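You operate a simulated robot arm through the tools that you are given. There is no shell and no other tool. Be economical: measure what you need, move in short steps, check, and stop when the job is done.

The job below is to be done with a simulated robot arm. You get a single attempt, and the scene is never put back.

TASK
Wipe the dust between the winder's rails with the wipe at T30.
Fine: switch off before the guard opens, and leave it off; put the wipe back; shut the guard. What is to be rubbed or washed off counts as gone when no trace of it is left.

It is judged by the outcome, as a careful person would: the job done as asked, and still so three seconds after it is handed in. It fails if anything else is knocked over, pushed out of place, dropped, spilled or broken.

THE ROBOT
A 7-joint arm with a four-finger gripper on a trunk, on a base that drives. Base frame: it is fixed to the floor where the robot stands at the start and does not move with it; the origin is under the middle of the robot, x ahead of it, y to its left, z up. Units: m, degrees, N and s.
Its first joint turns from -69.0 to 172.0 degrees. Places, roughly: rail dust [1, -0.2, 0.9]; winder guard [0.9, -0.2, 1.1]; winder switch [1, 0, 0.6]; wipe (8x5x2 cm) [0.5, -0.5, 0.7]. Payload 3.67 kg.
Tool frame: the origin (TCP) lies between the finger pads and is the grasp point; the fingertips stand 0.028 m ahead of it; z points along the fingers, y is the line along which they close. The gripper opens to 0.112 m. The gripper's body begins 0.073 m behind the TCP.
Orientation is told as [roll, pitch, yaw] about the base's x, y, z axes, in that order, counted from this pose: with the fingers straight down and closing along the base's y, the tool's x points along the base's -x, its y along +y and its z along -z.

THE INTERFACE
- The arm moves only by the tool apply_moves. Its argument "series" is a list of rows, each a list of 7 numbers: the turn, a rotation vector about the tool's x, y, z in units of 60 degrees (1.0 is 60 degrees), then the shift along the tool's x, y, z in units of 400 mm (1.0 is 400 mm), then the gripper command, from -1 (fully open) to 1 (shut), values between in proportion. In form: [[rx, ry, rz, tx, ty, tz, hand], ...]. A call has 1 to 10 rows; each row is the pose to reach, as a shift and turn from the pose commanded when the call began, along the tool's axes at that moment. A call with a number of a shift or a turn outside -1 to 1 is refused whole. Each row takes 0.2 s and may step no farther than 0.05 m and 8.6 degrees from the row before; otherwise, or with a gripper value out of range, the whole call is refused. A pose out of reach is approached as far as the arm can. The call stops where the force on the tool passes 90 N (or 10 N more than at its start, if that is more) or the arm is blocked; 0.2 s more then pass. Each finger halts on what it meets, pressing with about 33 N; the grip force reading is that of the motor and also rises with nothing between the fingers. The clock runs only during rows and for 0.2 s after the last one: add rows that repeat a pose to give the fingers time. It gives the time, the measured TCP pose, the force on the tool (base axes), the opening and the grip force at its end, in the units of the frame above (readings bear some noise), with the torque about the TCP (base axes, N m) and any sound that the robot's microphone picked up, and new pictures: "pictures" is both (left out), scene, wrist or none.
- Cameras (640 x 400 px; columns grow to the right, rows downward): "scene" is now at [0.1276, -0.0492, 1.2003]; the picture's right is [-0.53, -0.85, -0.00], its down [-0.44, 0.28, -0.85] and it looks along [0.72, -0.45, -0.52] (base axes); focal length 278 px, centre (320, 200). "wrist" rides on the gripper at [0.06, -0.018, -0.104] in the tool frame; the picture's right is [0.29, 0.96, 0.00], its down [-0.80, 0.24, -0.55] and it looks along [-0.53, 0.16, 0.83] (tool axes); focal length 234 px, centre (320, 200). There is no depth. A picture from a camera that has moved, and an enlarged one, comes with that camera's place and axes in the base frame and with its lens.
- raise_lower(by): slides the trunk up (or, below 0, down) by that many m; the arm and the scene camera ride with it, the base frame stays. It gives what a move gives, with no picture.
- base_move(legs): drives the robot by 1 to 6 legs, each [ahead, turn to the left] in m and degrees, along the robot's own axes; the way and the turn of a leg run together, so that a leg with both is an arc; at most 1.5 m and 180 degrees a leg. The arm and the cameras ride along, it lands a little off, and it stops where it bumps. It gives what a move gives, and a new picture of the scene camera.
- aim_head(pan, tilt): turns the head with the scene camera to pan (to the left, within 86 degrees either way) and tilt (down, from -29 to 69), counted from straight ahead of the robot. It gives what a move gives, and a new picture of the scene camera.
- inspect(camera, box): a new picture of the part [left, top, right, bottom] of that camera's present view, enlarged. It takes no simulated time.
- hand_in(): hands the job in; it is judged then, once.

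Go step by step. Nothing tells you exact positions but the pictures and the camera data: compare them with the known pose of the tool, close in by small moves and look again before you grip or let go. The budget is 120 turns and 260 pictures, counting those below and the enlarged ones. Unless the task says otherwise, let go and move clear before handing in, and close with one line.

The tools are called after "Call:" by a JSON object that holds its "op" and its "data". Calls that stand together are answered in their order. apply_moves: Moves the arm, as the interface text tells. Its arguments: {"type":"object","properties":{"series":{"type":"array"},"pictures":{"type":"string","enum":["both","scene","wrist","none"]}},"required":["series"]} The other tools are called the same way: raise_lower (by) slides the trunk up or down; base_move (legs) drives the base; aim_head (pan, tilt) turns the head that bears the scene camera; inspect (camera, box) takes an enlarged picture of a part of a camera's view; hand_in () hands the job in.

At the start:

```text
clock: 0.0
position: [0.6461, -0.182, 0.8008]
ee_rot: [0.0, -0.1, 0.1]
contact_force: [1.0, -0.9, -0.4]
wrist_torque: [0.0, -0.02, -0.04]
gripper_width: 0.1119
grip_force: 0.0
trunk travel left (down, up): [-0.325, 0.515]
robot x, y, heading: [-0.0006, 0.0015, 0.0]
head pan, tilt: [-32.0, 31.5]
```

scene: 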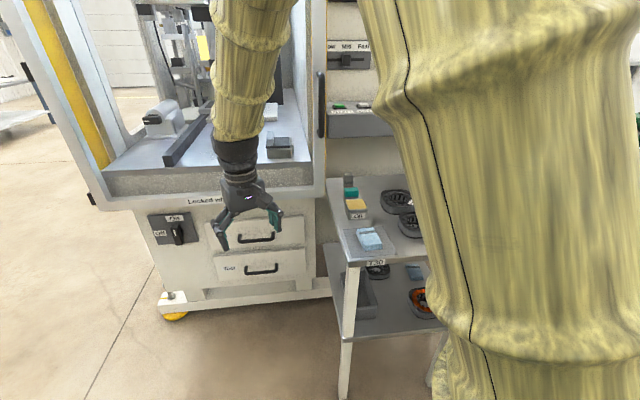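
wrist: 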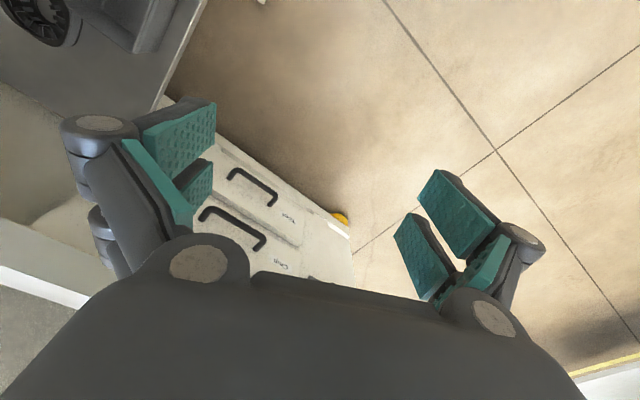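

I see the winder with a guard in front, a switch at lower left of the cabinet, and a cart with wipes at the right. First I look closer at the details.

Call:
{"op": "inspect", "data": {"camera": "scene", "box": [20, 0, 340, 200]}}

Call:
{"op": "inspect", "data": {"camera": "scene", "box": [130, 180, 330, 305]}}

Call:
{"op": "inspect", "data": {"camera": "scene", "box": [310, 160, 450, 280]}}

Call:
{"op": "aim_head", "data": {"pan": -10, "tilt": 15}}

```text
2.00 times, centred on (180, 100) of scene
camera zoom: at [0.1276, -0.0492, 1.2003], right [-0.53, -0.85, 0.0], down [-0.44, 0.28, -0.85], along [0.72, -0.45, -0.52], focal length 557 px, centre (600, 400)
```

zoom: 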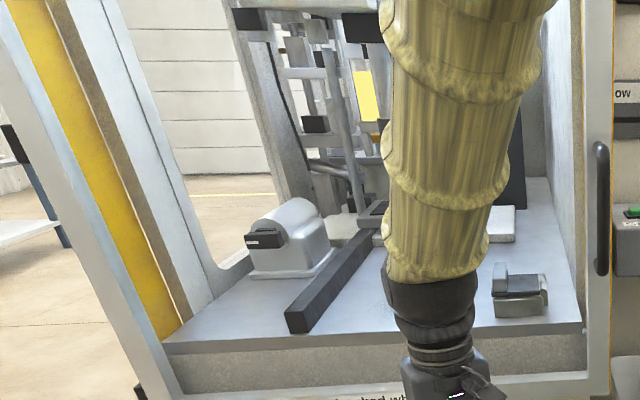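

```text
3.20 times, centred on (230, 242) of scene
camera zoom: at [0.1276, -0.0492, 1.2003], right [-0.53, -0.85, 0.0], down [-0.44, 0.28, -0.85], along [0.72, -0.45, -0.52], focal length 891 px, centre (608, 64)
```

zoom: 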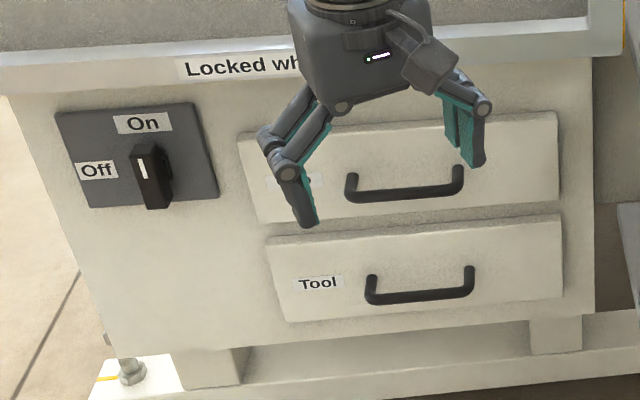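

```text
3.33 times, centred on (380, 220) of scene
camera zoom: at [0.1276, -0.0492, 1.2003], right [-0.53, -0.85, 0.0], down [-0.44, 0.28, -0.85], along [0.72, -0.45, -0.52], focal length 928 px, centre (120, 133)
```

zoom: 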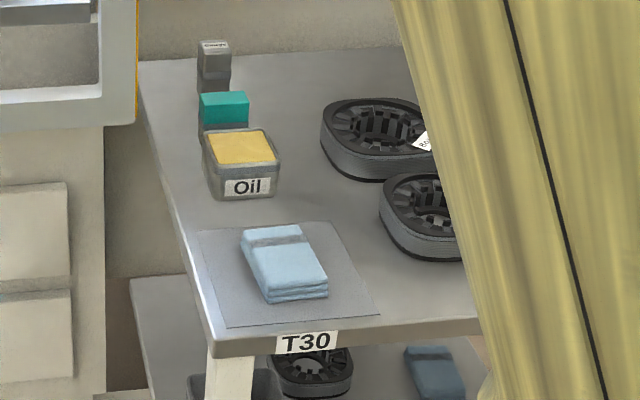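

```text
clock: 0.9
position: [0.6462, -0.1827, 0.7996]
ee_rot: [0.0, 0.0, 0.0]
contact_force: [0.0, -0.3, 0.6]
wrist_torque: [-0.01, 0.0, -0.01]
gripper_width: 0.1118
grip_force: 0.1
trunk travel left (down, up): [-0.325, 0.515]
robot x, y, heading: [0.0015, 0.0002, -0.2]
head pan, tilt: [-10.0, 15.0]
camera scene: at [0.1435, -0.0179, 1.2268], right [-0.17, -0.98, 0.0], down [-0.26, 0.05, -0.97], along [0.95, -0.17, -0.26], focal length 278 px, centre (320, 200)
```

scene: 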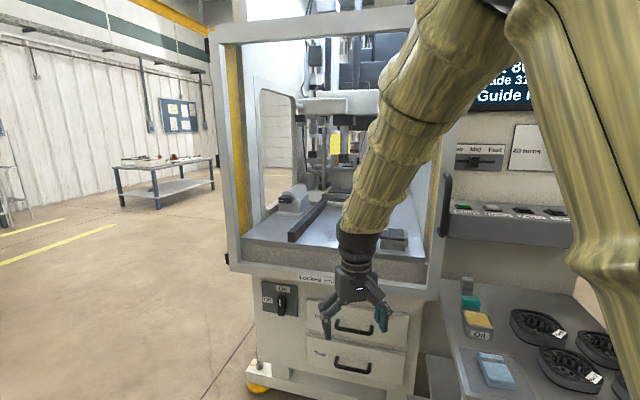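

The guard seems to be a framed door with a vertical handle at its right, hinges at left. I enlarge the parts.

Call:
{"op": "inspect", "data": {"camera": "scene", "box": [200, 0, 360, 100]}}

Call:
{"op": "inspect", "data": {"camera": "scene", "box": [210, 170, 370, 270]}}

Call:
{"op": "inspect", "data": {"camera": "scene", "box": [360, 130, 520, 230]}}

Call:
{"op": "inspect", "data": {"camera": "scene", "box": [250, 265, 330, 315]}}

Call:
{"op": "aim_head", "data": {"pan": -10, "tilt": -15}}

```text
4.00 times, centred on (280, 50) of scene
camera zoom: at [0.1435, -0.0179, 1.2268], right [-0.17, -0.98, 0.0], down [-0.26, 0.05, -0.97], along [0.95, -0.17, -0.26], focal length 1114 px, centre (480, 800)
```

zoom: 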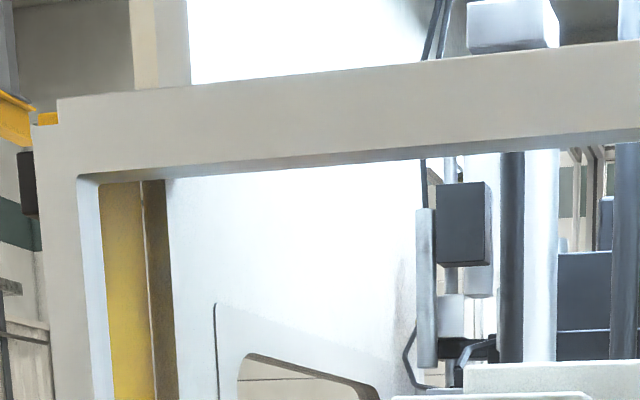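

```text
4.00 times, centred on (290, 220) of scene
camera zoom: at [0.1435, -0.0179, 1.2268], right [-0.17, -0.98, 0.0], down [-0.26, 0.05, -0.97], along [0.95, -0.17, -0.26], focal length 1114 px, centre (440, 120)
```

zoom: 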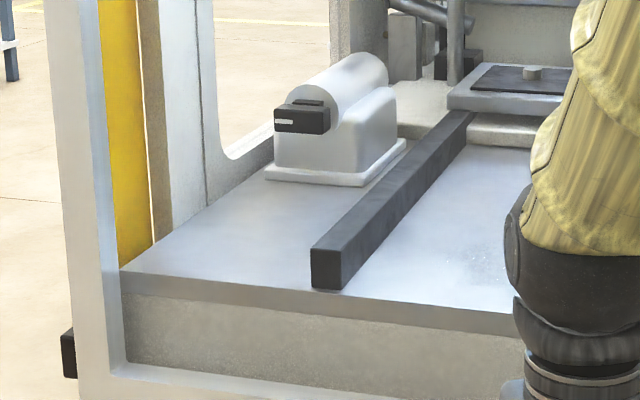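

```text
4.00 times, centred on (440, 180) of scene
camera zoom: at [0.1435, -0.0179, 1.2268], right [-0.17, -0.98, 0.0], down [-0.26, 0.05, -0.97], along [0.95, -0.17, -0.26], focal length 1114 px, centre (-160, 280)
```

zoom: 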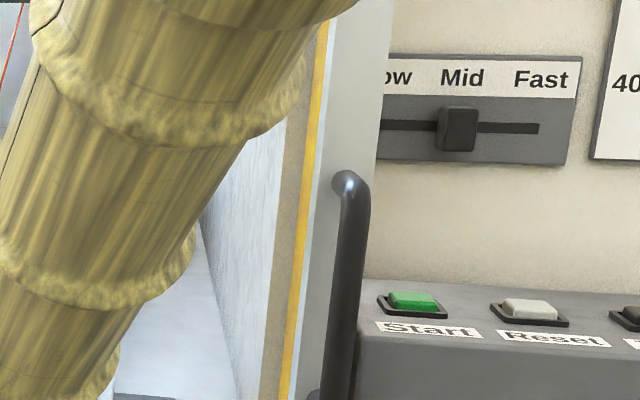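

```text
8.00 times, centred on (290, 290) of scene
camera zoom: at [0.1435, -0.0179, 1.2268], right [-0.17, -0.98, 0.0], down [-0.26, 0.05, -0.97], along [0.95, -0.17, -0.26], focal length 2228 px, centre (560, -520)
```

zoom: 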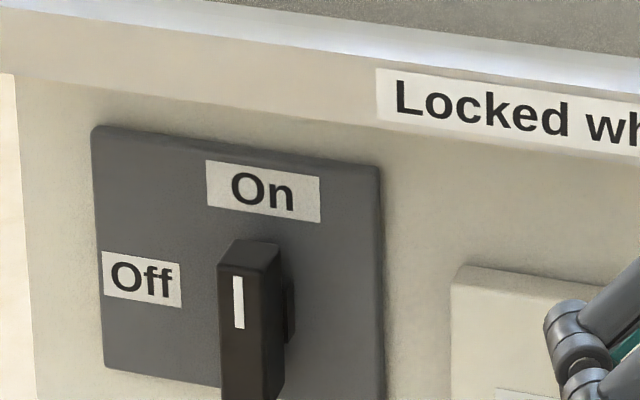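

```text
clock: 1.8
position: [0.6458, -0.1827, 0.7999]
ee_rot: [-0.1, 0.1, 0.0]
contact_force: [0.2, 0.4, -0.1]
wrist_torque: [0.03, 0.03, 0.01]
gripper_width: 0.1122
grip_force: 0.1
trunk travel left (down, up): [-0.325, 0.515]
robot x, y, heading: [0.0018, 0.0003, -0.0]
head pan, tilt: [-10.0, -15.0]
camera scene: at [0.1308, -0.0156, 1.2734], right [-0.17, -0.98, 0.0], down [0.25, -0.04, -0.97], along [0.95, -0.17, 0.26], focal length 278 px, centre (320, 200)
```

scene: 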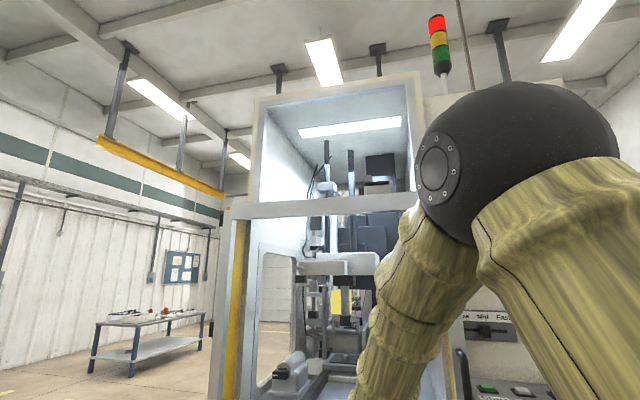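

The door is hinged at left with the handle at right, and the knob is at On (vertical) and must turn left to Off. I turn the tool toward horizontal and move in front of the switch.

Call:
{"op": "apply_moves", "data": {"series": [[0, -0.125, 0, 0.02, 0.047, 0.03, -1], [0, -0.25, 0, 0.04, 0.094, 0.06, -1], [0, -0.375, 0, 0.06, 0.14, 0.09, -1], [0, -0.5, 0, 0.08, 0.188, 0.12, -1], [0, -0.625, 0, 0.1, 0.235, 0.16, -1], [0, -0.75, 0, 0.1, 0.28, 0.2, -1], [0, -0.875, 0, 0.1, 0.33, 0.23, -1], [0, -1.0, 0, 0.1, 0.375, 0.25, -1]], "pictures": "none"}}

Call:
{"op": "aim_head", "data": {"pan": -5, "tilt": 35}}

```text
clock: 3.8
position: [0.6193, -0.0411, 0.7346]
ee_rot: [13.8, -60.5, -15.0]
contact_force: [-0.4, -0.3, -0.8]
wrist_torque: [0.0, 0.0, 0.04]
gripper_width: 0.1119
grip_force: 0.1
trunk travel left (down, up): [-0.325, 0.515]
robot x, y, heading: [0.0003, -0.0005, -0.1]
head pan, tilt: [-10.0, -15.0]
stopped in row 8: the arm was blocked; the commanded pose is now the measured one
```

```text
clock: 5.0
position: [0.6185, -0.0418, 0.7338]
ee_rot: [13.6, -60.6, -14.8]
contact_force: [-0.8, -0.2, -0.2]
wrist_torque: [0.02, 0.01, 0.0]
gripper_width: 0.1118
grip_force: 0.0
trunk travel left (down, up): [-0.325, 0.515]
robot x, y, heading: [0.0001, 0.0006, 0.1]
head pan, tilt: [-5.0, 35.0]
camera scene: at [0.1392, -0.0092, 1.1949], right [-0.09, -1.0, 0.0], down [-0.57, 0.05, -0.82], along [0.82, -0.07, -0.57], focal length 278 px, centre (320, 200)
```

scene: 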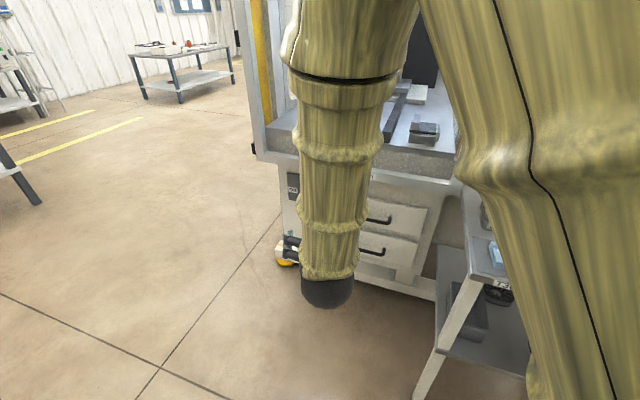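

The wrist hit a joint limit with the forearm hanging steeply. I lower the trunk so that the forearm can lie flatter, then move the arm up relative to the body.

Call:
{"op": "raise_lower", "data": {"by": -0.25}}

```text
clock: 7.6
position: [0.6193, -0.0409, 0.4845]
ee_rot: [13.7, -60.7, -14.8]
contact_force: [-0.1, 0.1, 0.0]
wrist_torque: [0.02, 0.01, -0.01]
gripper_width: 0.1119
grip_force: 0.1
trunk travel left (down, up): [-0.075, 0.765]
robot x, y, heading: [-0.0015, 0.0017, -0.4]
head pan, tilt: [-5.0, 35.0]
```

Now I raise the tool relative to the body while leveling it.

Call:
{"op": "apply_moves", "data": {"series": [[0, 0, 0, -0.08, 0.01, -0.03, -1], [0, 0, 0, -0.16, 0.02, -0.058, -1], [-0.003, -0.08, -0.02, -0.24, 0.03, -0.086, -1], [-0.006, -0.16, -0.04, -0.32, 0.041, -0.115, -1], [-0.009, -0.24, -0.06, -0.4, 0.052, -0.143, -1], [-0.012, -0.32, -0.08, -0.472, 0.062, -0.171, -1], [-0.015, -0.4, -0.1, -0.472, 0.062, -0.171, -1], [-0.018, -0.473, -0.12, -0.472, 0.062, -0.171, -1]]}}

```text
clock: 9.4
position: [0.65, -0.0399, 0.6839]
ee_rot: [-76.3, -89.6, 76.4]
contact_force: [0.4, 0.5, -0.1]
wrist_torque: [0.0, 0.01, 0.02]
gripper_width: 0.1121
grip_force: 0.1
trunk travel left (down, up): [-0.075, 0.765]
robot x, y, heading: [-0.0018, 0.001, 0.1]
head pan, tilt: [-5.0, 35.0]
camera scene: at [0.1384, -0.0044, 0.9426], right [-0.03, -1.0, 0.0], down [-0.59, 0.02, -0.8], along [0.8, -0.03, -0.6], focal length 278 px, centre (320, 200)
camera wrist: at [0.5442, -0.0592, 0.623], right [0.0, 0.96, -0.29], down [-0.55, 0.24, 0.8], along [0.83, 0.16, 0.53], focal length 234 px, centre (320, 200)
```

scene: 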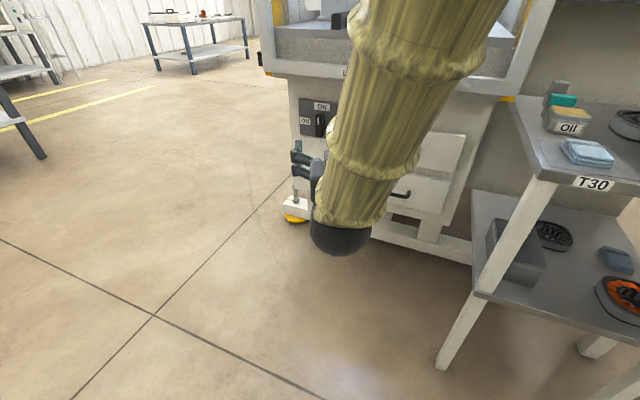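
wrist: 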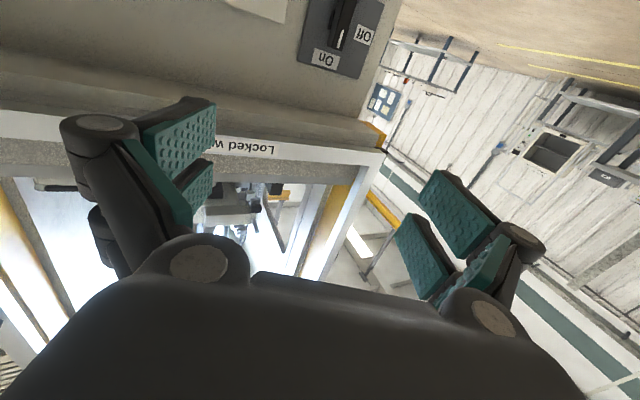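

The tool is now level. I enlarge both views of the knob to triangulate it.

Call:
{"op": "inspect", "data": {"camera": "scene", "box": [280, 80, 360, 130]}}

Call:
{"op": "inspect", "data": {"camera": "wrist", "box": [280, 0, 440, 100]}}

```text
8.00 times, centred on (320, 105) of scene
camera zoom: at [0.1384, -0.0044, 0.9426], right [-0.03, -1.0, 0.0], down [-0.59, 0.02, -0.8], along [0.8, -0.03, -0.6], focal length 2228 px, centre (320, 960)
```

zoom: 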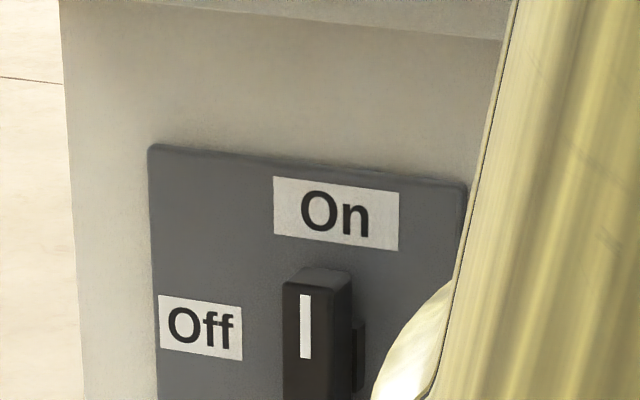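

```text
4.00 times, centred on (360, 50) of wrist
camera zoom: at [0.5442, -0.0592, 0.623], right [0.0, 0.96, -0.29], down [-0.55, 0.24, 0.8], along [0.83, 0.16, 0.53], focal length 937 px, centre (160, 800)
```

zoom: 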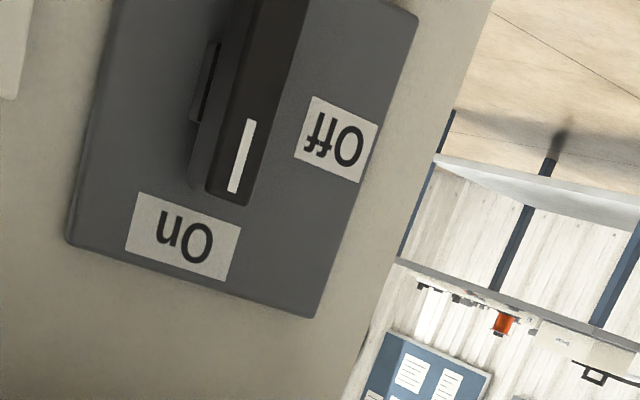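

The knob's face is at about [1.01, -0.03, 0.60], its plate at x≈1.06. I go straight before it and check from near.

Call:
{"op": "apply_moves", "data": {"series": [[0, 0, 0, 0.05, 0.01, 0.1, -1], [0, 0, 0, 0.1, 0.015, 0.2, -1], [0, 0, 0, 0.15, 0.02, 0.3, -1], [0, 0, 0, 0.2, 0.025, 0.4, -1], [0, 0, 0, 0.22, 0.03, 0.5, -1], [0, 0, 0, 0.2225, 0.03, 0.6, -1]]}}

```text
clock: 10.8
position: [0.8888, -0.0278, 0.5934]
ee_rot: [-62.8, -89.7, 63.0]
contact_force: [0.9, 0.3, 0.5]
wrist_torque: [-0.01, 0.04, -0.02]
gripper_width: 0.1119
grip_force: 0.0
trunk travel left (down, up): [-0.075, 0.765]
robot x, y, heading: [-0.0026, 0.0009, 0.0]
head pan, tilt: [-5.0, 35.0]
camera scene: at [0.1389, -0.0091, 0.9448], right [-0.09, -1.0, 0.0], down [-0.57, 0.05, -0.82], along [0.82, -0.07, -0.57], focal length 278 px, centre (320, 200)
camera wrist: at [0.7841, -0.046, 0.5334], right [0.0, 0.96, -0.29], down [-0.55, 0.24, 0.8], along [0.83, 0.16, 0.53], focal length 234 px, centre (320, 200)
```

scene: 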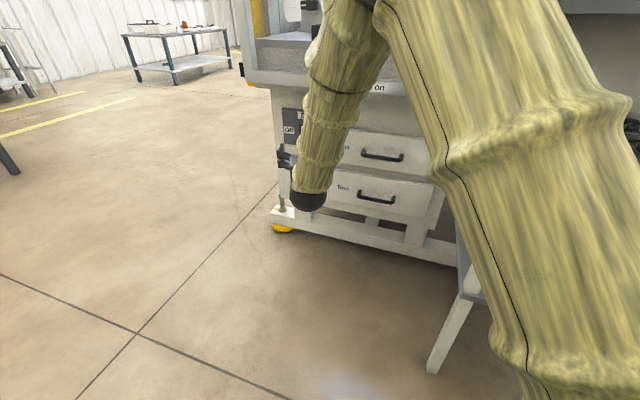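
wrist: 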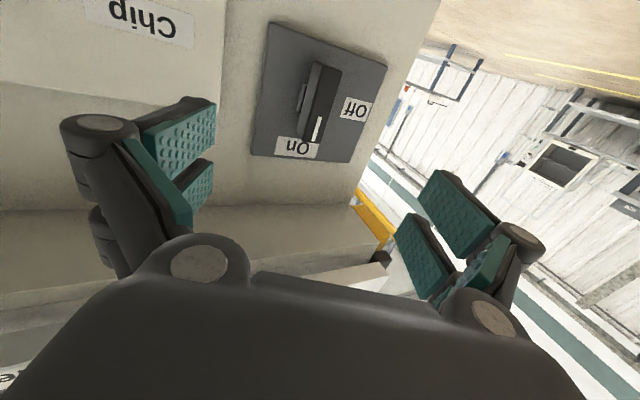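

The knob is straight ahead, centred at about z 0.58, y -0.03. I advance, then close on it.

Call:
{"op": "apply_moves", "data": {"series": [[0, 0, 0, 0.03, -0.006, 0.08, -0.6], [0, 0, 0, 0.03, -0.006, 0.16, -0.5], [0, 0, 0, 0.03, -0.006, 0.22, -0.4], [0, 0, 0, 0.03, -0.006, 0.26, -0.4]]}}

```text
clock: 11.8
position: [0.9916, -0.0301, 0.5805]
ee_rot: [-62.4, -89.7, 62.5]
contact_force: [0.1, 0.2, 0.9]
wrist_torque: [0.01, -0.02, -0.02]
gripper_width: 0.0784
grip_force: 0.0
trunk travel left (down, up): [-0.075, 0.765]
robot x, y, heading: [-0.0025, 0.001, -0.1]
head pan, tilt: [-5.0, 35.0]
camera scene: at [0.1392, -0.0092, 0.9448], right [-0.09, -1.0, 0.0], down [-0.57, 0.05, -0.82], along [0.82, -0.07, -0.57], focal length 278 px, centre (320, 200)
camera wrist: at [0.8878, -0.0494, 0.5207], right [0.0, 0.96, -0.29], down [-0.55, 0.24, 0.8], along [0.83, 0.16, 0.53], focal length 234 px, centre (320, 200)
```

scene: 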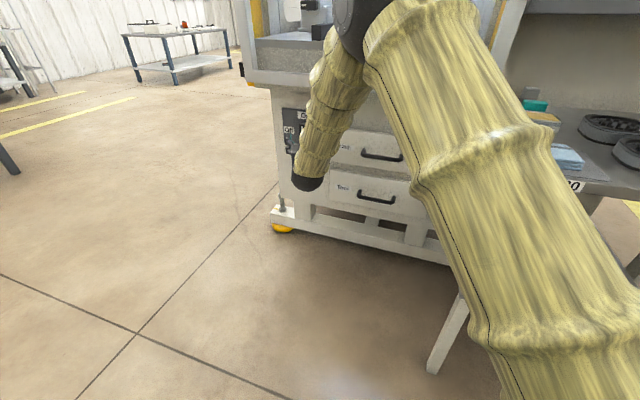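
wrist: 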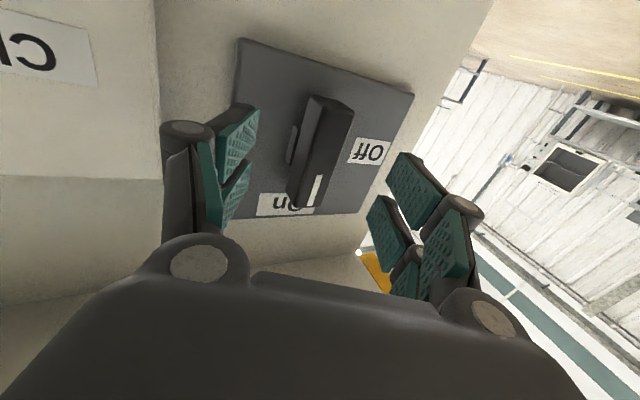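

No contact yet; the pads are astride the knob. I advance 2 cm more and close.

Call:
{"op": "apply_moves", "data": {"series": [[0, 0, 0, 0, 0, 0.045, -0.4], [0, 0, 0, 0, 0, 0.045, 0.2], [0, 0, 0, 0, 0, 0.045, 0.8], [0, 0, 0, 0, 0, 0.045, 1], [0, 0, 0, 0, 0, 0.045, 1]], "pictures": "wrist"}}

```text
clock: 13.0
position: [1.0076, -0.0323, 0.581]
ee_rot: [-50.9, -89.5, 50.9]
contact_force: [-65.3, -18.2, -3.5]
wrist_torque: [-0.12, -0.56, -0.25]
gripper_width: 0.0161
grip_force: 45.0
trunk travel left (down, up): [-0.075, 0.765]
robot x, y, heading: [0.0016, 0.0018, -0.0]
head pan, tilt: [-5.0, 35.0]
camera wrist: at [0.9029, -0.051, 0.5208], right [0.0, 0.96, -0.29], down [-0.55, 0.24, 0.8], along [0.83, 0.16, 0.53], focal length 234 px, centre (320, 200)
```

wrist: 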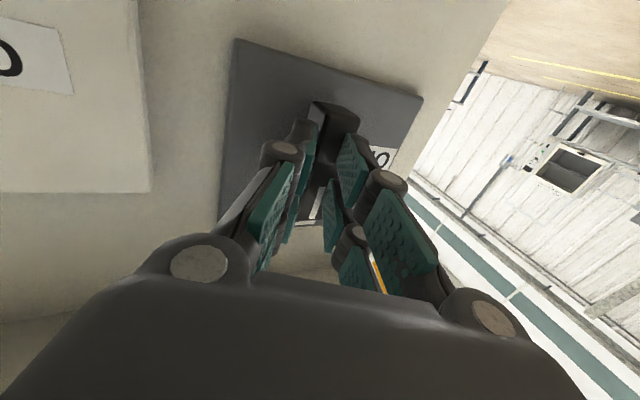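

The knob is held, but the tips press on the plate. I ease back a little and turn it left (toward Off) by 60°.

Call:
{"op": "apply_moves", "data": {"series": [[0, 0, 0, 0, 0, -0.02, 1], [0, 0, -0.13, 0, 0, -0.02, 1], [0, 0, -0.26, 0, 0, -0.02, 1], [0, 0, -0.39, 0, 0, -0.02, 1], [0, 0, -0.52, 0, 0, -0.02, 1], [0, 0, -0.65, 0, 0, -0.02, 1], [0, 0, -0.78, 0, 0, -0.02, 1], [0, 0, -0.9, 0, 0, -0.02, 1], [0, 0, -1.0, 0, 0, -0.02, 1]], "pictures": "wrist"}}

```text
clock: 14.1
position: [0.9999, -0.0245, 0.5819]
ee_rot: [-88.9, -66.5, 89.4]
contact_force: [-31.6, 20.0, 12.6]
wrist_torque: [0.29, 0.23, -0.04]
gripper_width: 0.0
grip_force: 35.3
trunk travel left (down, up): [-0.075, 0.765]
robot x, y, heading: [0.0002, 0.0006, 0.6]
head pan, tilt: [-5.0, 35.0]
stopped in row 5: the force on the tool passed its limit at 108 N (the readings are from after the stop); the commanded pose is now the measured one
camera wrist: at [0.8957, -0.0684, 0.535], right [-0.01, 0.76, -0.65], down [-0.55, 0.53, 0.64], along [0.83, 0.36, 0.42], focal length 234 px, centre (320, 200)
```

wrist: 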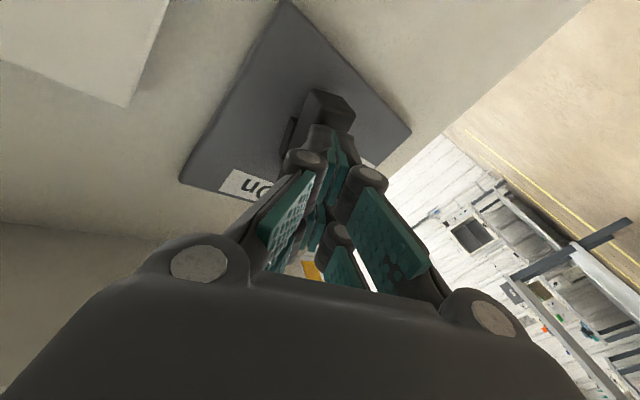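

The grip slipped off the knob. I back off and look at the knob's state.

Call:
{"op": "apply_moves", "data": {"series": [[0, 0, 0, 0, 0, -0.05, 1], [0, 0, 0, 0, 0, -0.15, 0], [0, 0, 0, 0, 0, -0.2, -1], [0, 0, 0, 0, 0, -0.2, -1]], "pictures": "wrist"}}

Call:
{"op": "inspect", "data": {"camera": "wrist", "box": [160, 0, 480, 200]}}

```text
clock: 15.2
position: [0.9213, -0.0581, 0.5105]
ee_rot: [-75.0, -67.5, 74.3]
contact_force: [0.5, -0.4, 0.7]
wrist_torque: [0.0, 0.03, 0.04]
gripper_width: 0.1123
grip_force: 0.0
trunk travel left (down, up): [-0.075, 0.765]
robot x, y, heading: [-0.0019, 0.0001, 0.4]
head pan, tilt: [-5.0, 35.0]
stopped in row 4: the arm was blocked; the commanded pose is now the measured one
camera wrist: at [0.8108, -0.0946, 0.4714], right [-0.04, 0.78, -0.62], down [-0.47, 0.53, 0.7], along [0.88, 0.32, 0.35], focal length 234 px, centre (320, 200)
```

wrist: 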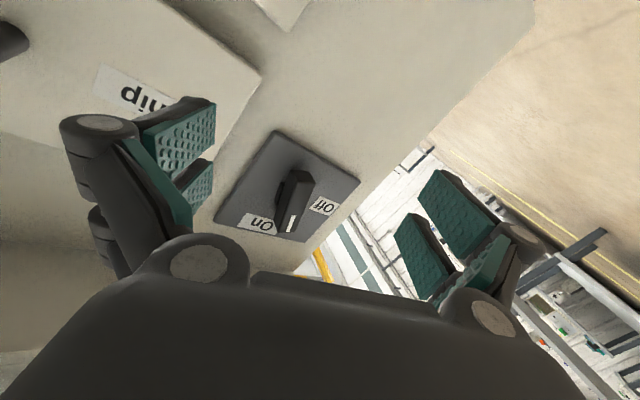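

```text
2.00 times, centred on (320, 100) of wrist
camera zoom: at [0.8108, -0.0946, 0.4714], right [-0.04, 0.78, -0.62], down [-0.47, 0.53, 0.7], along [0.88, 0.32, 0.35], focal length 468 px, centre (320, 400)
```

zoom: 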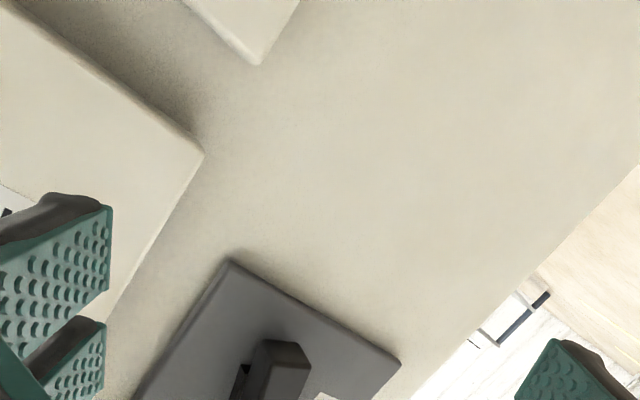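

The arm ran near a joint limit on the way back. I look at the knob closely.

Call:
{"op": "inspect", "data": {"camera": "wrist", "box": [200, 120, 376, 230]}}

Call:
{"op": "inspect", "data": {"camera": "scene", "box": [240, 80, 400, 220]}}

```text
3.64 times, centred on (288, 175) of wrist
camera zoom: at [0.8108, -0.0946, 0.4714], right [-0.04, 0.78, -0.62], down [-0.47, 0.53, 0.7], along [0.88, 0.32, 0.35], focal length 852 px, centre (436, 291)
```

zoom: 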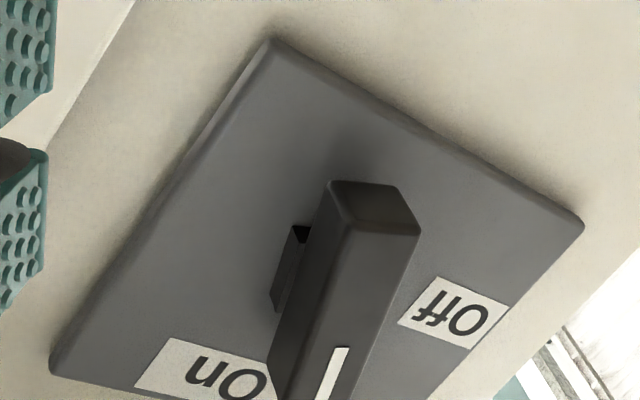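

```text
2.86 times, centred on (320, 150) of scene
camera zoom: at [0.139, -0.0082, 0.9448], right [-0.08, -1.0, 0.0], down [-0.57, 0.05, -0.82], along [0.82, -0.07, -0.57], focal length 796 px, centre (320, 343)
```

zoom: 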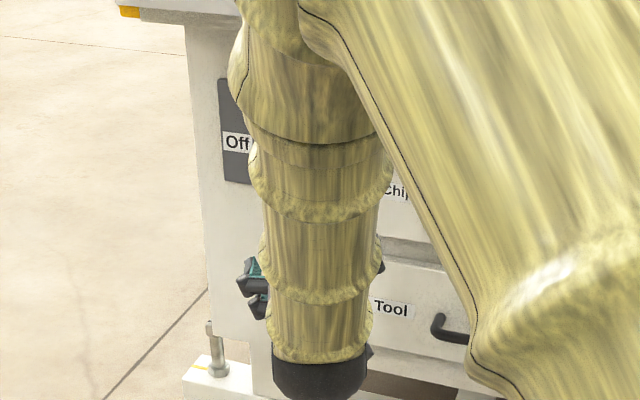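

The knob is still at On. Instead of gripping, I'll push its top end leftwards with shut fingers; first I level the tool again and place it right of the knob's top.

Call:
{"op": "apply_moves", "data": {"series": [[-0.003, -0.025, 0.09, -0.056, -0.03, 0, 0], [-0.006, -0.05, 0.18, -0.111, -0.06, 0, 1], [-0.009, -0.075, 0.27, -0.167, -0.09, 0, 1], [-0.011, -0.099, 0.362, -0.2225, -0.12, 0, 1], [-0.011, -0.099, 0.362, -0.2225, -0.12, 0, 1]]}}

```text
clock: 16.4
position: [0.9301, -0.0669, 0.6108]
ee_rot: [-122.0, -89.8, 122.2]
contact_force: [-0.6, -0.7, 0.5]
wrist_torque: [-0.01, -0.01, 0.02]
gripper_width: 0.0
grip_force: 32.4
trunk travel left (down, up): [-0.075, 0.765]
robot x, y, heading: [-0.0019, -0.0032, 0.5]
head pan, tilt: [-5.0, 35.0]
camera scene: at [0.1389, -0.0082, 0.9448], right [-0.08, -1.0, 0.0], down [-0.57, 0.05, -0.82], along [0.82, -0.07, -0.57], focal length 278 px, centre (320, 200)
camera wrist: at [0.826, -0.0861, 0.5511], right [0.0, 0.96, -0.29], down [-0.56, 0.24, 0.8], along [0.83, 0.16, 0.53], focal length 234 px, centre (320, 200)
```

scene: 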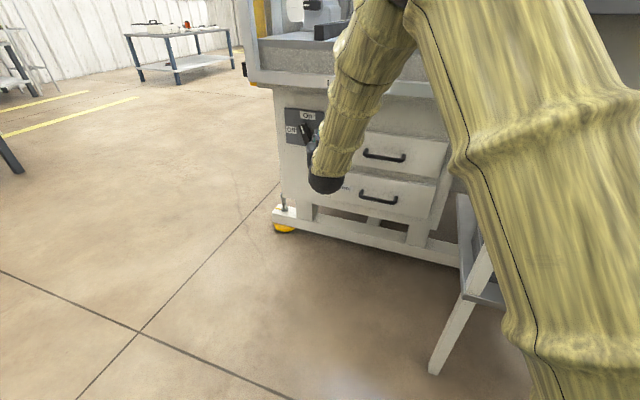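
wrist: 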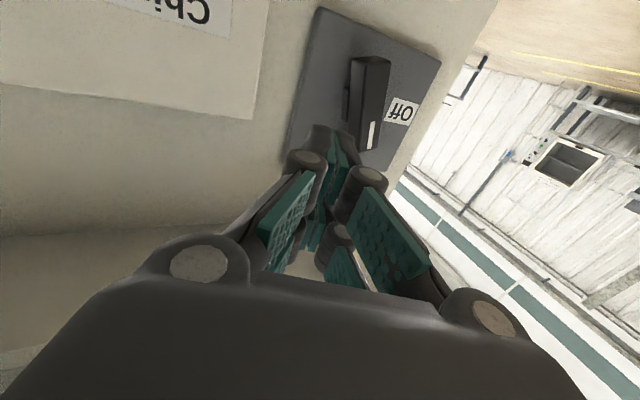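

Call:
{"op": "inspect", "data": {"camera": "wrist", "box": [270, 0, 462, 120]}}

Call:
{"op": "inspect", "data": {"camera": "scene", "box": [270, 90, 366, 150]}}

```text
3.33 times, centred on (366, 60) of wrist
camera zoom: at [0.826, -0.0861, 0.5511], right [0.0, 0.96, -0.29], down [-0.56, 0.24, 0.8], along [0.83, 0.16, 0.53], focal length 781 px, centre (167, 667)
```

zoom: 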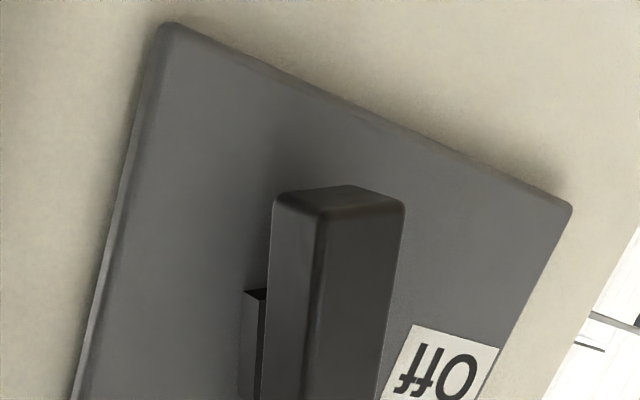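

```text
6.67 times, centred on (318, 120) of scene
camera zoom: at [0.1389, -0.0082, 0.9448], right [-0.08, -1.0, 0.0], down [-0.57, 0.05, -0.82], along [0.82, -0.07, -0.57], focal length 1857 px, centre (333, 733)
```

zoom: 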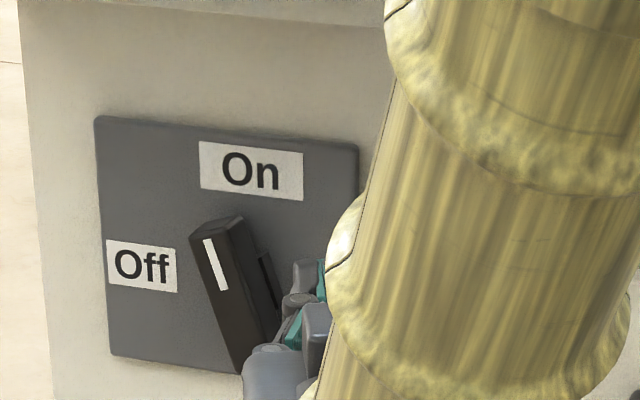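

The knob has already turned about 25° and stays there. I advance beside its upper end, watching the force.

Call:
{"op": "apply_moves", "data": {"series": [[0, 0, 0, -0.015, 0, 0.08, 1], [0, 0, 0, -0.015, 0, 0.13, 1], [0, 0, 0, -0.015, 0, 0.1625, 1]], "pictures": "both"}}

Call:
{"op": "inspect", "data": {"camera": "scene", "box": [270, 90, 366, 150]}}

```text
clock: 17.2
position: [0.9946, -0.0667, 0.6172]
ee_rot: [-100.5, -89.8, 100.8]
contact_force: [0.9, -0.2, 0.3]
wrist_torque: [0.0, 0.0, 0.02]
gripper_width: 0.0
grip_force: 32.7
trunk travel left (down, up): [-0.075, 0.765]
robot x, y, heading: [-0.0019, 0.0007, 0.5]
head pan, tilt: [-5.0, 35.0]
camera scene: at [0.1388, -0.0082, 0.9448], right [-0.08, -1.0, 0.0], down [-0.57, 0.05, -0.82], along [0.82, -0.07, -0.57], focal length 278 px, centre (320, 200)
camera wrist: at [0.8908, -0.0865, 0.5567], right [0.0, 0.96, -0.29], down [-0.56, 0.24, 0.8], along [0.83, 0.16, 0.53], focal length 234 px, centre (320, 200)
```

scene: 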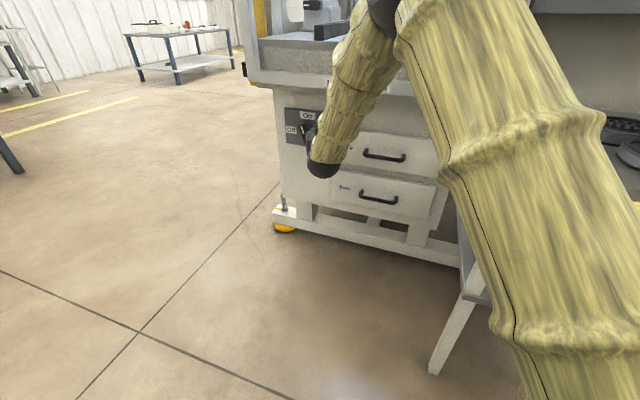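
wrist: 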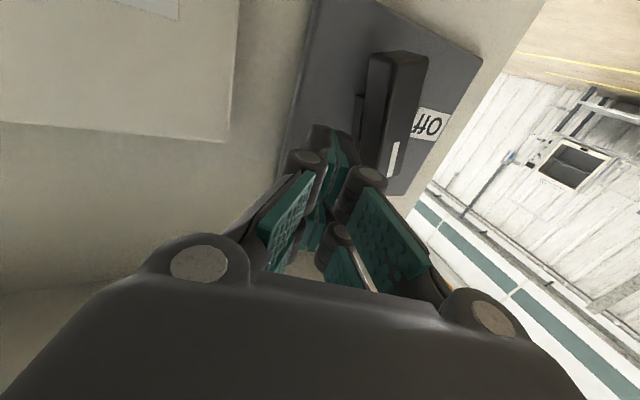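

```text
6.67 times, centred on (318, 120) of scene
camera zoom: at [0.1388, -0.0082, 0.9448], right [-0.08, -1.0, 0.0], down [-0.57, 0.05, -0.82], along [0.82, -0.07, -0.57], focal length 1857 px, centre (333, 733)
```

zoom: 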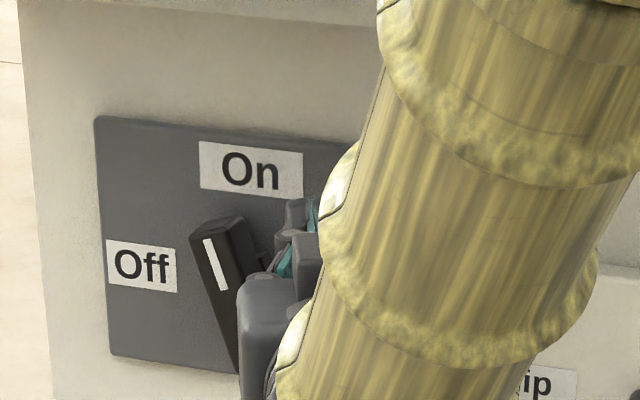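

The fingers are beside the knob. I push it left along an arc.

Call:
{"op": "apply_moves", "data": {"series": [[0, 0, 0, 0, 0.02, 0.015, 1], [0, 0, 0, 0.003, 0.06, 0.015, 1], [0, 0, 0, 0.004, 0.09, 0.015, 1], [0, 0, 0, 0.006, 0.116, 0.015, 1], [0, 0, 0, 0.02, 0.1435, 0.015, 1], [0, 0, 0, 0.0425, 0.165, 0.015, 1], [0, 0, 0, 0.05, 0.17, 0.015, 1]], "pictures": "both"}}

Call:
{"op": "inspect", "data": {"camera": "scene", "box": [270, 90, 366, 150]}}

```text
clock: 18.9
position: [0.9999, 0.001, 0.5964]
ee_rot: [-109.3, -89.8, 109.6]
contact_force: [1.0, 0.0, -0.6]
wrist_torque: [0.0, 0.01, 0.01]
gripper_width: 0.0
grip_force: 33.3
trunk travel left (down, up): [-0.075, 0.765]
robot x, y, heading: [-0.0002, 0.0008, 0.4]
head pan, tilt: [-5.0, 35.0]
camera scene: at [0.1389, -0.0081, 0.9448], right [-0.08, -1.0, 0.0], down [-0.57, 0.05, -0.82], along [0.82, -0.07, -0.57], focal length 278 px, centre (320, 200)
camera wrist: at [0.8962, -0.0179, 0.5367], right [0.0, 0.96, -0.29], down [-0.56, 0.24, 0.8], along [0.83, 0.17, 0.53], focal length 234 px, centre (320, 200)
```

scene: 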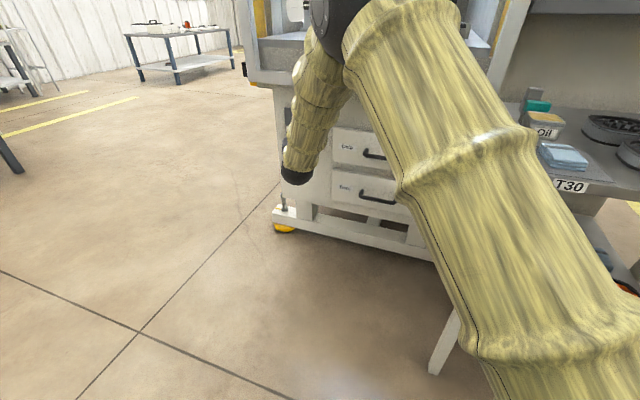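
wrist: 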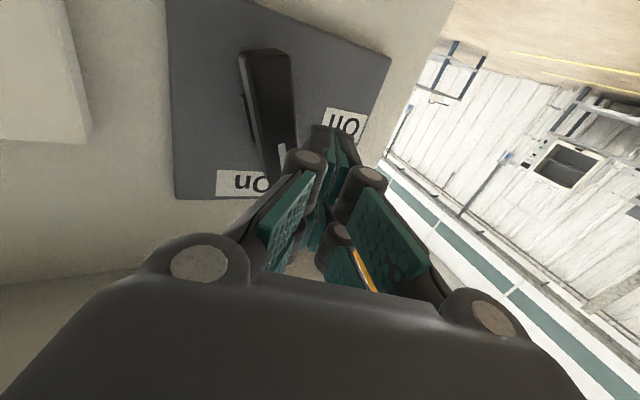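

```text
6.67 times, centred on (318, 120) of scene
camera zoom: at [0.1389, -0.0081, 0.9448], right [-0.08, -1.0, 0.0], down [-0.57, 0.05, -0.82], along [0.82, -0.07, -0.57], focal length 1857 px, centre (333, 733)
```

zoom: 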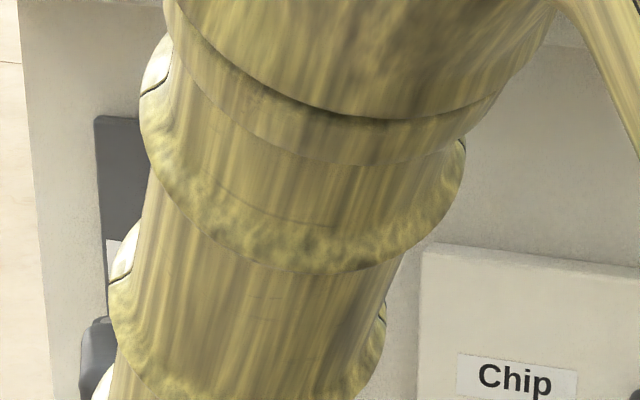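

The fingers passed in front of the knob without touching, so it lies deeper than thought. I go back to its right side and reach about 3 cm deeper.

Call:
{"op": "apply_moves", "data": {"series": [[0, 0, 0, 0, 0, -0.05, 1], [0, 0, 0, -0.05, -0.09, -0.05, 1], [0, 0, 0, -0.05, -0.17, -0.05, 1], [0, 0, 0, -0.05, -0.17, 0.02, 1], [0, 0, 0, -0.05, -0.17, 0.05, 1], [0, 0, 0, -0.05, -0.17, 0.075, 1]], "pictures": "both"}}

Call:
{"op": "inspect", "data": {"camera": "scene", "box": [270, 90, 366, 150]}}

```text
clock: 20.2
position: [1.0212, -0.0666, 0.6165]
ee_rot: [-52.8, -89.9, 53.2]
contact_force: [-45.0, 0.6, 14.0]
wrist_torque: [-0.14, -0.43, -0.39]
gripper_width: 0.0
grip_force: 32.8
trunk travel left (down, up): [-0.075, 0.765]
robot x, y, heading: [-0.0014, -0.0001, 0.2]
head pan, tilt: [-5.0, 35.0]
stopped in row 6: the force on the tool passed its limit at 122 N (the readings are from after the stop); the commanded pose is now the measured one
camera scene: at [0.1351, -0.0084, 0.9456], right [-0.08, -1.0, 0.0], down [-0.57, 0.05, -0.82], along [0.82, -0.07, -0.57], focal length 278 px, centre (320, 200)
camera wrist: at [0.9164, -0.0855, 0.5568], right [-0.01, 0.96, -0.29], down [-0.55, 0.24, 0.8], along [0.83, 0.17, 0.53], focal length 234 px, centre (320, 200)
```

scene: 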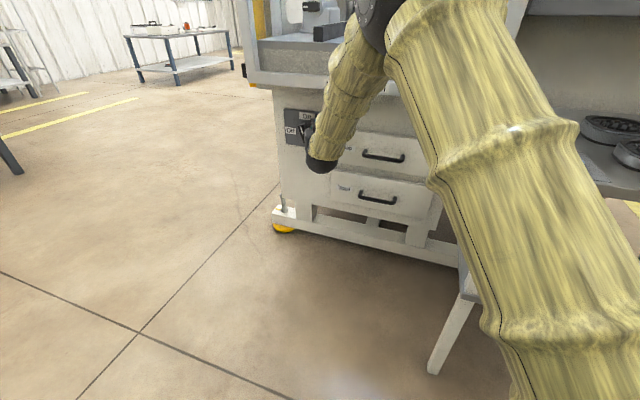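
wrist: 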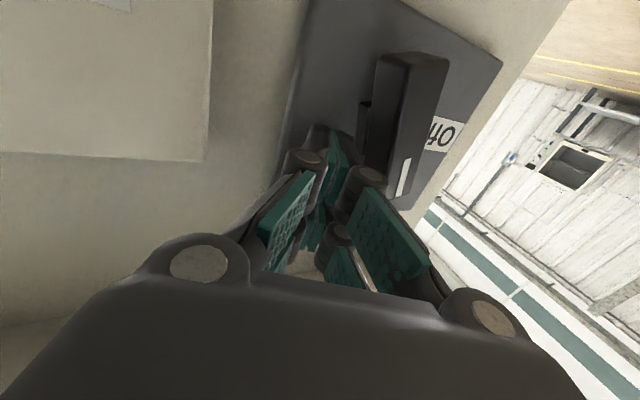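

```text
6.67 times, centred on (318, 120) of scene
camera zoom: at [0.1351, -0.0084, 0.9456], right [-0.08, -1.0, 0.0], down [-0.57, 0.05, -0.82], along [0.82, -0.07, -0.57], focal length 1857 px, centre (333, 733)
```

zoom: 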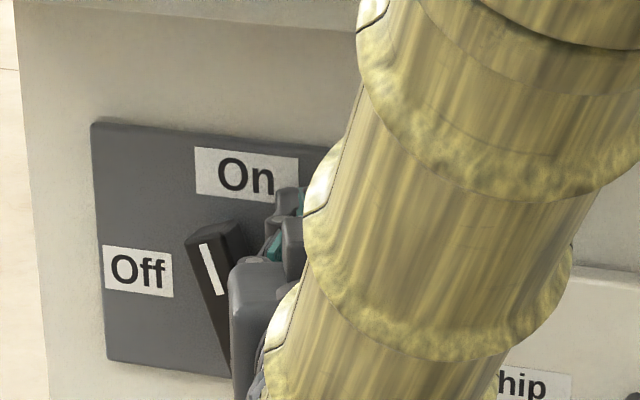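

The plate is at about x 1.05, so the knob stands only ~2 cm proud. I back off 5 mm and sweep left at this depth.

Call:
{"op": "apply_moves", "data": {"series": [[0, 0, 0, 0, 0, -0.013, 1], [0, 0, 0, 0, 0.04, -0.013, 1], [0, 0, 0, 0.003, 0.07, -0.013, 1], [0, 0, 0, 0.004, 0.09, -0.013, 1], [0, 0, 0, 0.006, 0.116, -0.013, 1], [0, 0, 0, 0.015, 0.1435, -0.013, 1], [0, 0, 0, 0.0375, 0.165, -0.013, 1], [0, 0, 0, 0.048, 0.17, -0.013, 1]], "pictures": "wrist"}}

```text
clock: 21.8
position: [1.0214, -0.0096, 0.6213]
ee_rot: [-172.4, -88.4, 172.2]
contact_force: [10.6, 6.4, 28.8]
wrist_torque: [0.03, -0.78, 0.12]
gripper_width: 0.0062
grip_force: 36.3
trunk travel left (down, up): [-0.075, 0.765]
robot x, y, heading: [-0.0016, 0.0027, 0.1]
head pan, tilt: [-5.0, 35.0]
stopped in row 7: the force on the tool passed its limit at 94 N (the readings are from after the stop); the commanded pose is now the measured one
camera wrist: at [0.9184, -0.0275, 0.5584], right [0.01, 0.96, -0.29], down [-0.57, 0.24, 0.78], along [0.82, 0.16, 0.55], focal length 234 px, centre (320, 200)
```

wrist: 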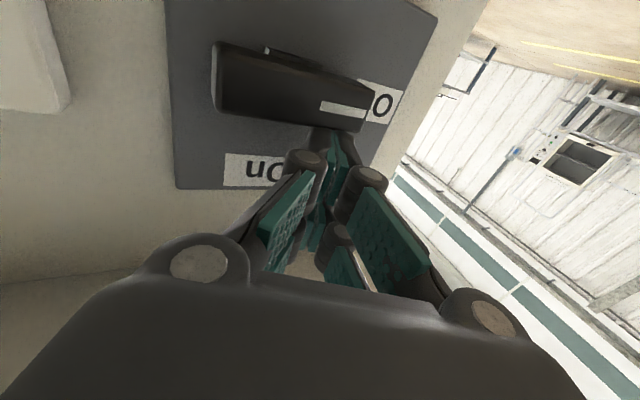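

The knob now looks level, pointing to Off. I retreat and verify from the scene camera.

Call:
{"op": "apply_moves", "data": {"series": [[0, 0, 0, -0.02, 0, -0.06, 1], [0, 0, 0, -0.02, 0, -0.18, 1], [0, 0, 0, -0.02, -0.1, -0.3, 0], [0, 0, 0, -0.02, -0.2, -0.4, -0.5], [0, 0, 0, -0.02, -0.3, -0.5, -0.5]], "pictures": "both"}}

Call:
{"op": "inspect", "data": {"camera": "scene", "box": [270, 90, 366, 150]}}

Call:
{"op": "inspect", "data": {"camera": "wrist", "box": [240, 0, 480, 150]}}

```text
refused: row 3 steps farther than a row can; nothing moved
```

```text
6.67 times, centred on (318, 120) of scene
camera zoom: at [0.1364, -0.0089, 0.9444], right [-0.08, -1.0, 0.0], down [-0.57, 0.05, -0.82], along [0.82, -0.07, -0.57], focal length 1857 px, centre (333, 733)
```

zoom: 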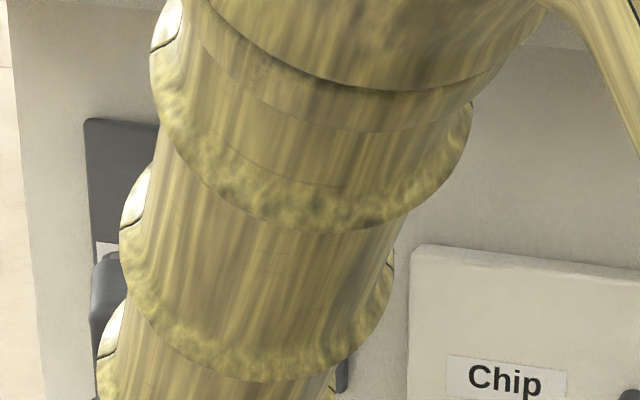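

```text
2.67 times, centred on (360, 75) of wrist
camera zoom: at [0.9184, -0.0275, 0.5584], right [0.01, 0.96, -0.29], down [-0.57, 0.24, 0.78], along [0.82, 0.16, 0.55], focal length 624 px, centre (213, 533)
```

zoom: 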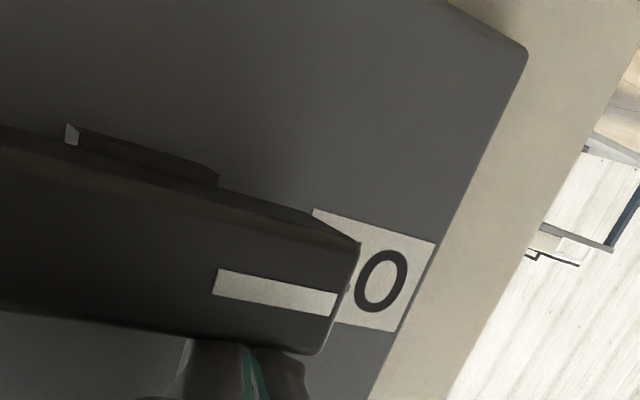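

Call:
{"op": "apply_moves", "data": {"series": [[0, 0, 0, -0.02, 0, -0.06, 1], [0, 0, 0, -0.02, 0, -0.16, 1], [0, 0, 0, -0.02, -0.06, -0.24, 0], [0, 0, 0, -0.02, -0.12, -0.32, -0.5], [0, 0, 0, -0.02, -0.2, -0.4, -0.5], [0, 0, 0, -0.02, -0.27, -0.48, -0.5]], "pictures": "both"}}

Call:
{"op": "inspect", "data": {"camera": "scene", "box": [270, 90, 366, 150]}}

Call:
{"op": "inspect", "data": {"camera": "wrist", "box": [240, 0, 480, 150]}}

```text
clock: 23.2
position: [0.8299, -0.1166, 0.6187]
ee_rot: [-161.6, -89.3, 161.4]
contact_force: [0.0, 0.3, 0.7]
wrist_torque: [0.0, 0.0, -0.03]
gripper_width: 0.0845
grip_force: 0.0
trunk travel left (down, up): [-0.075, 0.765]
robot x, y, heading: [-0.0035, 0.0016, -0.1]
head pan, tilt: [-5.0, 35.0]
camera scene: at [0.1384, -0.0088, 0.9448], right [-0.09, -1.0, 0.0], down [-0.57, 0.05, -0.82], along [0.82, -0.07, -0.57], focal length 278 px, centre (320, 200)
camera wrist: at [0.7259, -0.1355, 0.557], right [0.01, 0.96, -0.29], down [-0.56, 0.25, 0.79], along [0.83, 0.16, 0.54], focal length 234 px, centre (320, 200)
```

scene: 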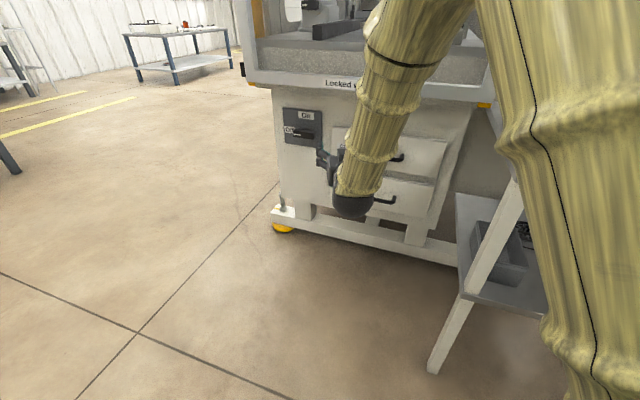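
wrist: 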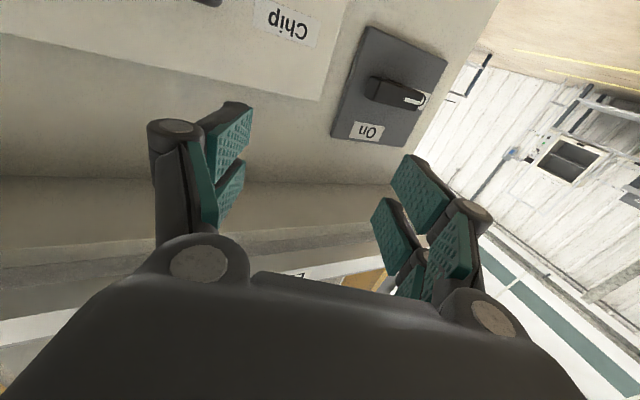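

```text
6.67 times, centred on (318, 120) of scene
camera zoom: at [0.1384, -0.0088, 0.9448], right [-0.09, -1.0, 0.0], down [-0.57, 0.05, -0.82], along [0.82, -0.07, -0.57], focal length 1857 px, centre (333, 733)
```

zoom: 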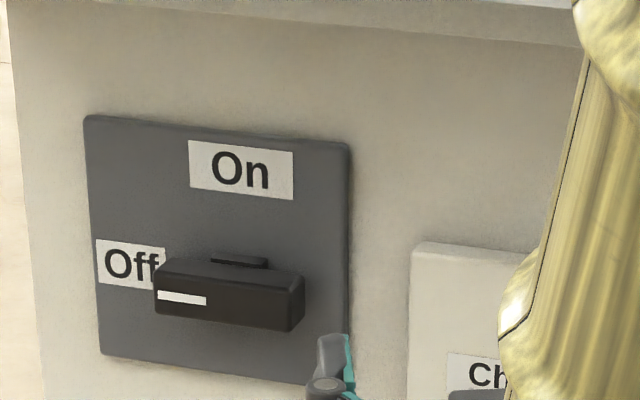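

```text
2.67 times, centred on (360, 75) of wrist
camera zoom: at [0.7259, -0.1355, 0.557], right [0.01, 0.96, -0.29], down [-0.56, 0.25, 0.79], along [0.83, 0.16, 0.54], focal length 624 px, centre (213, 533)
```

zoom: 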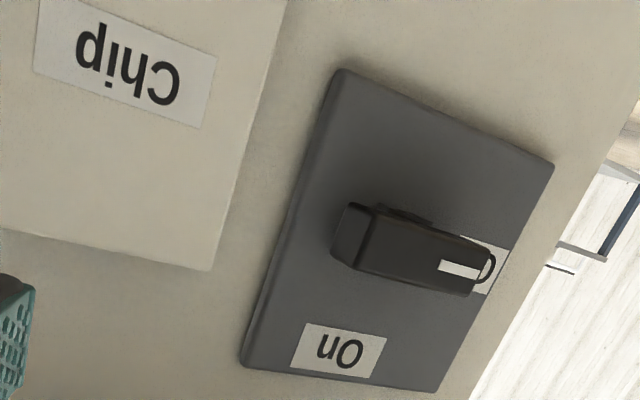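

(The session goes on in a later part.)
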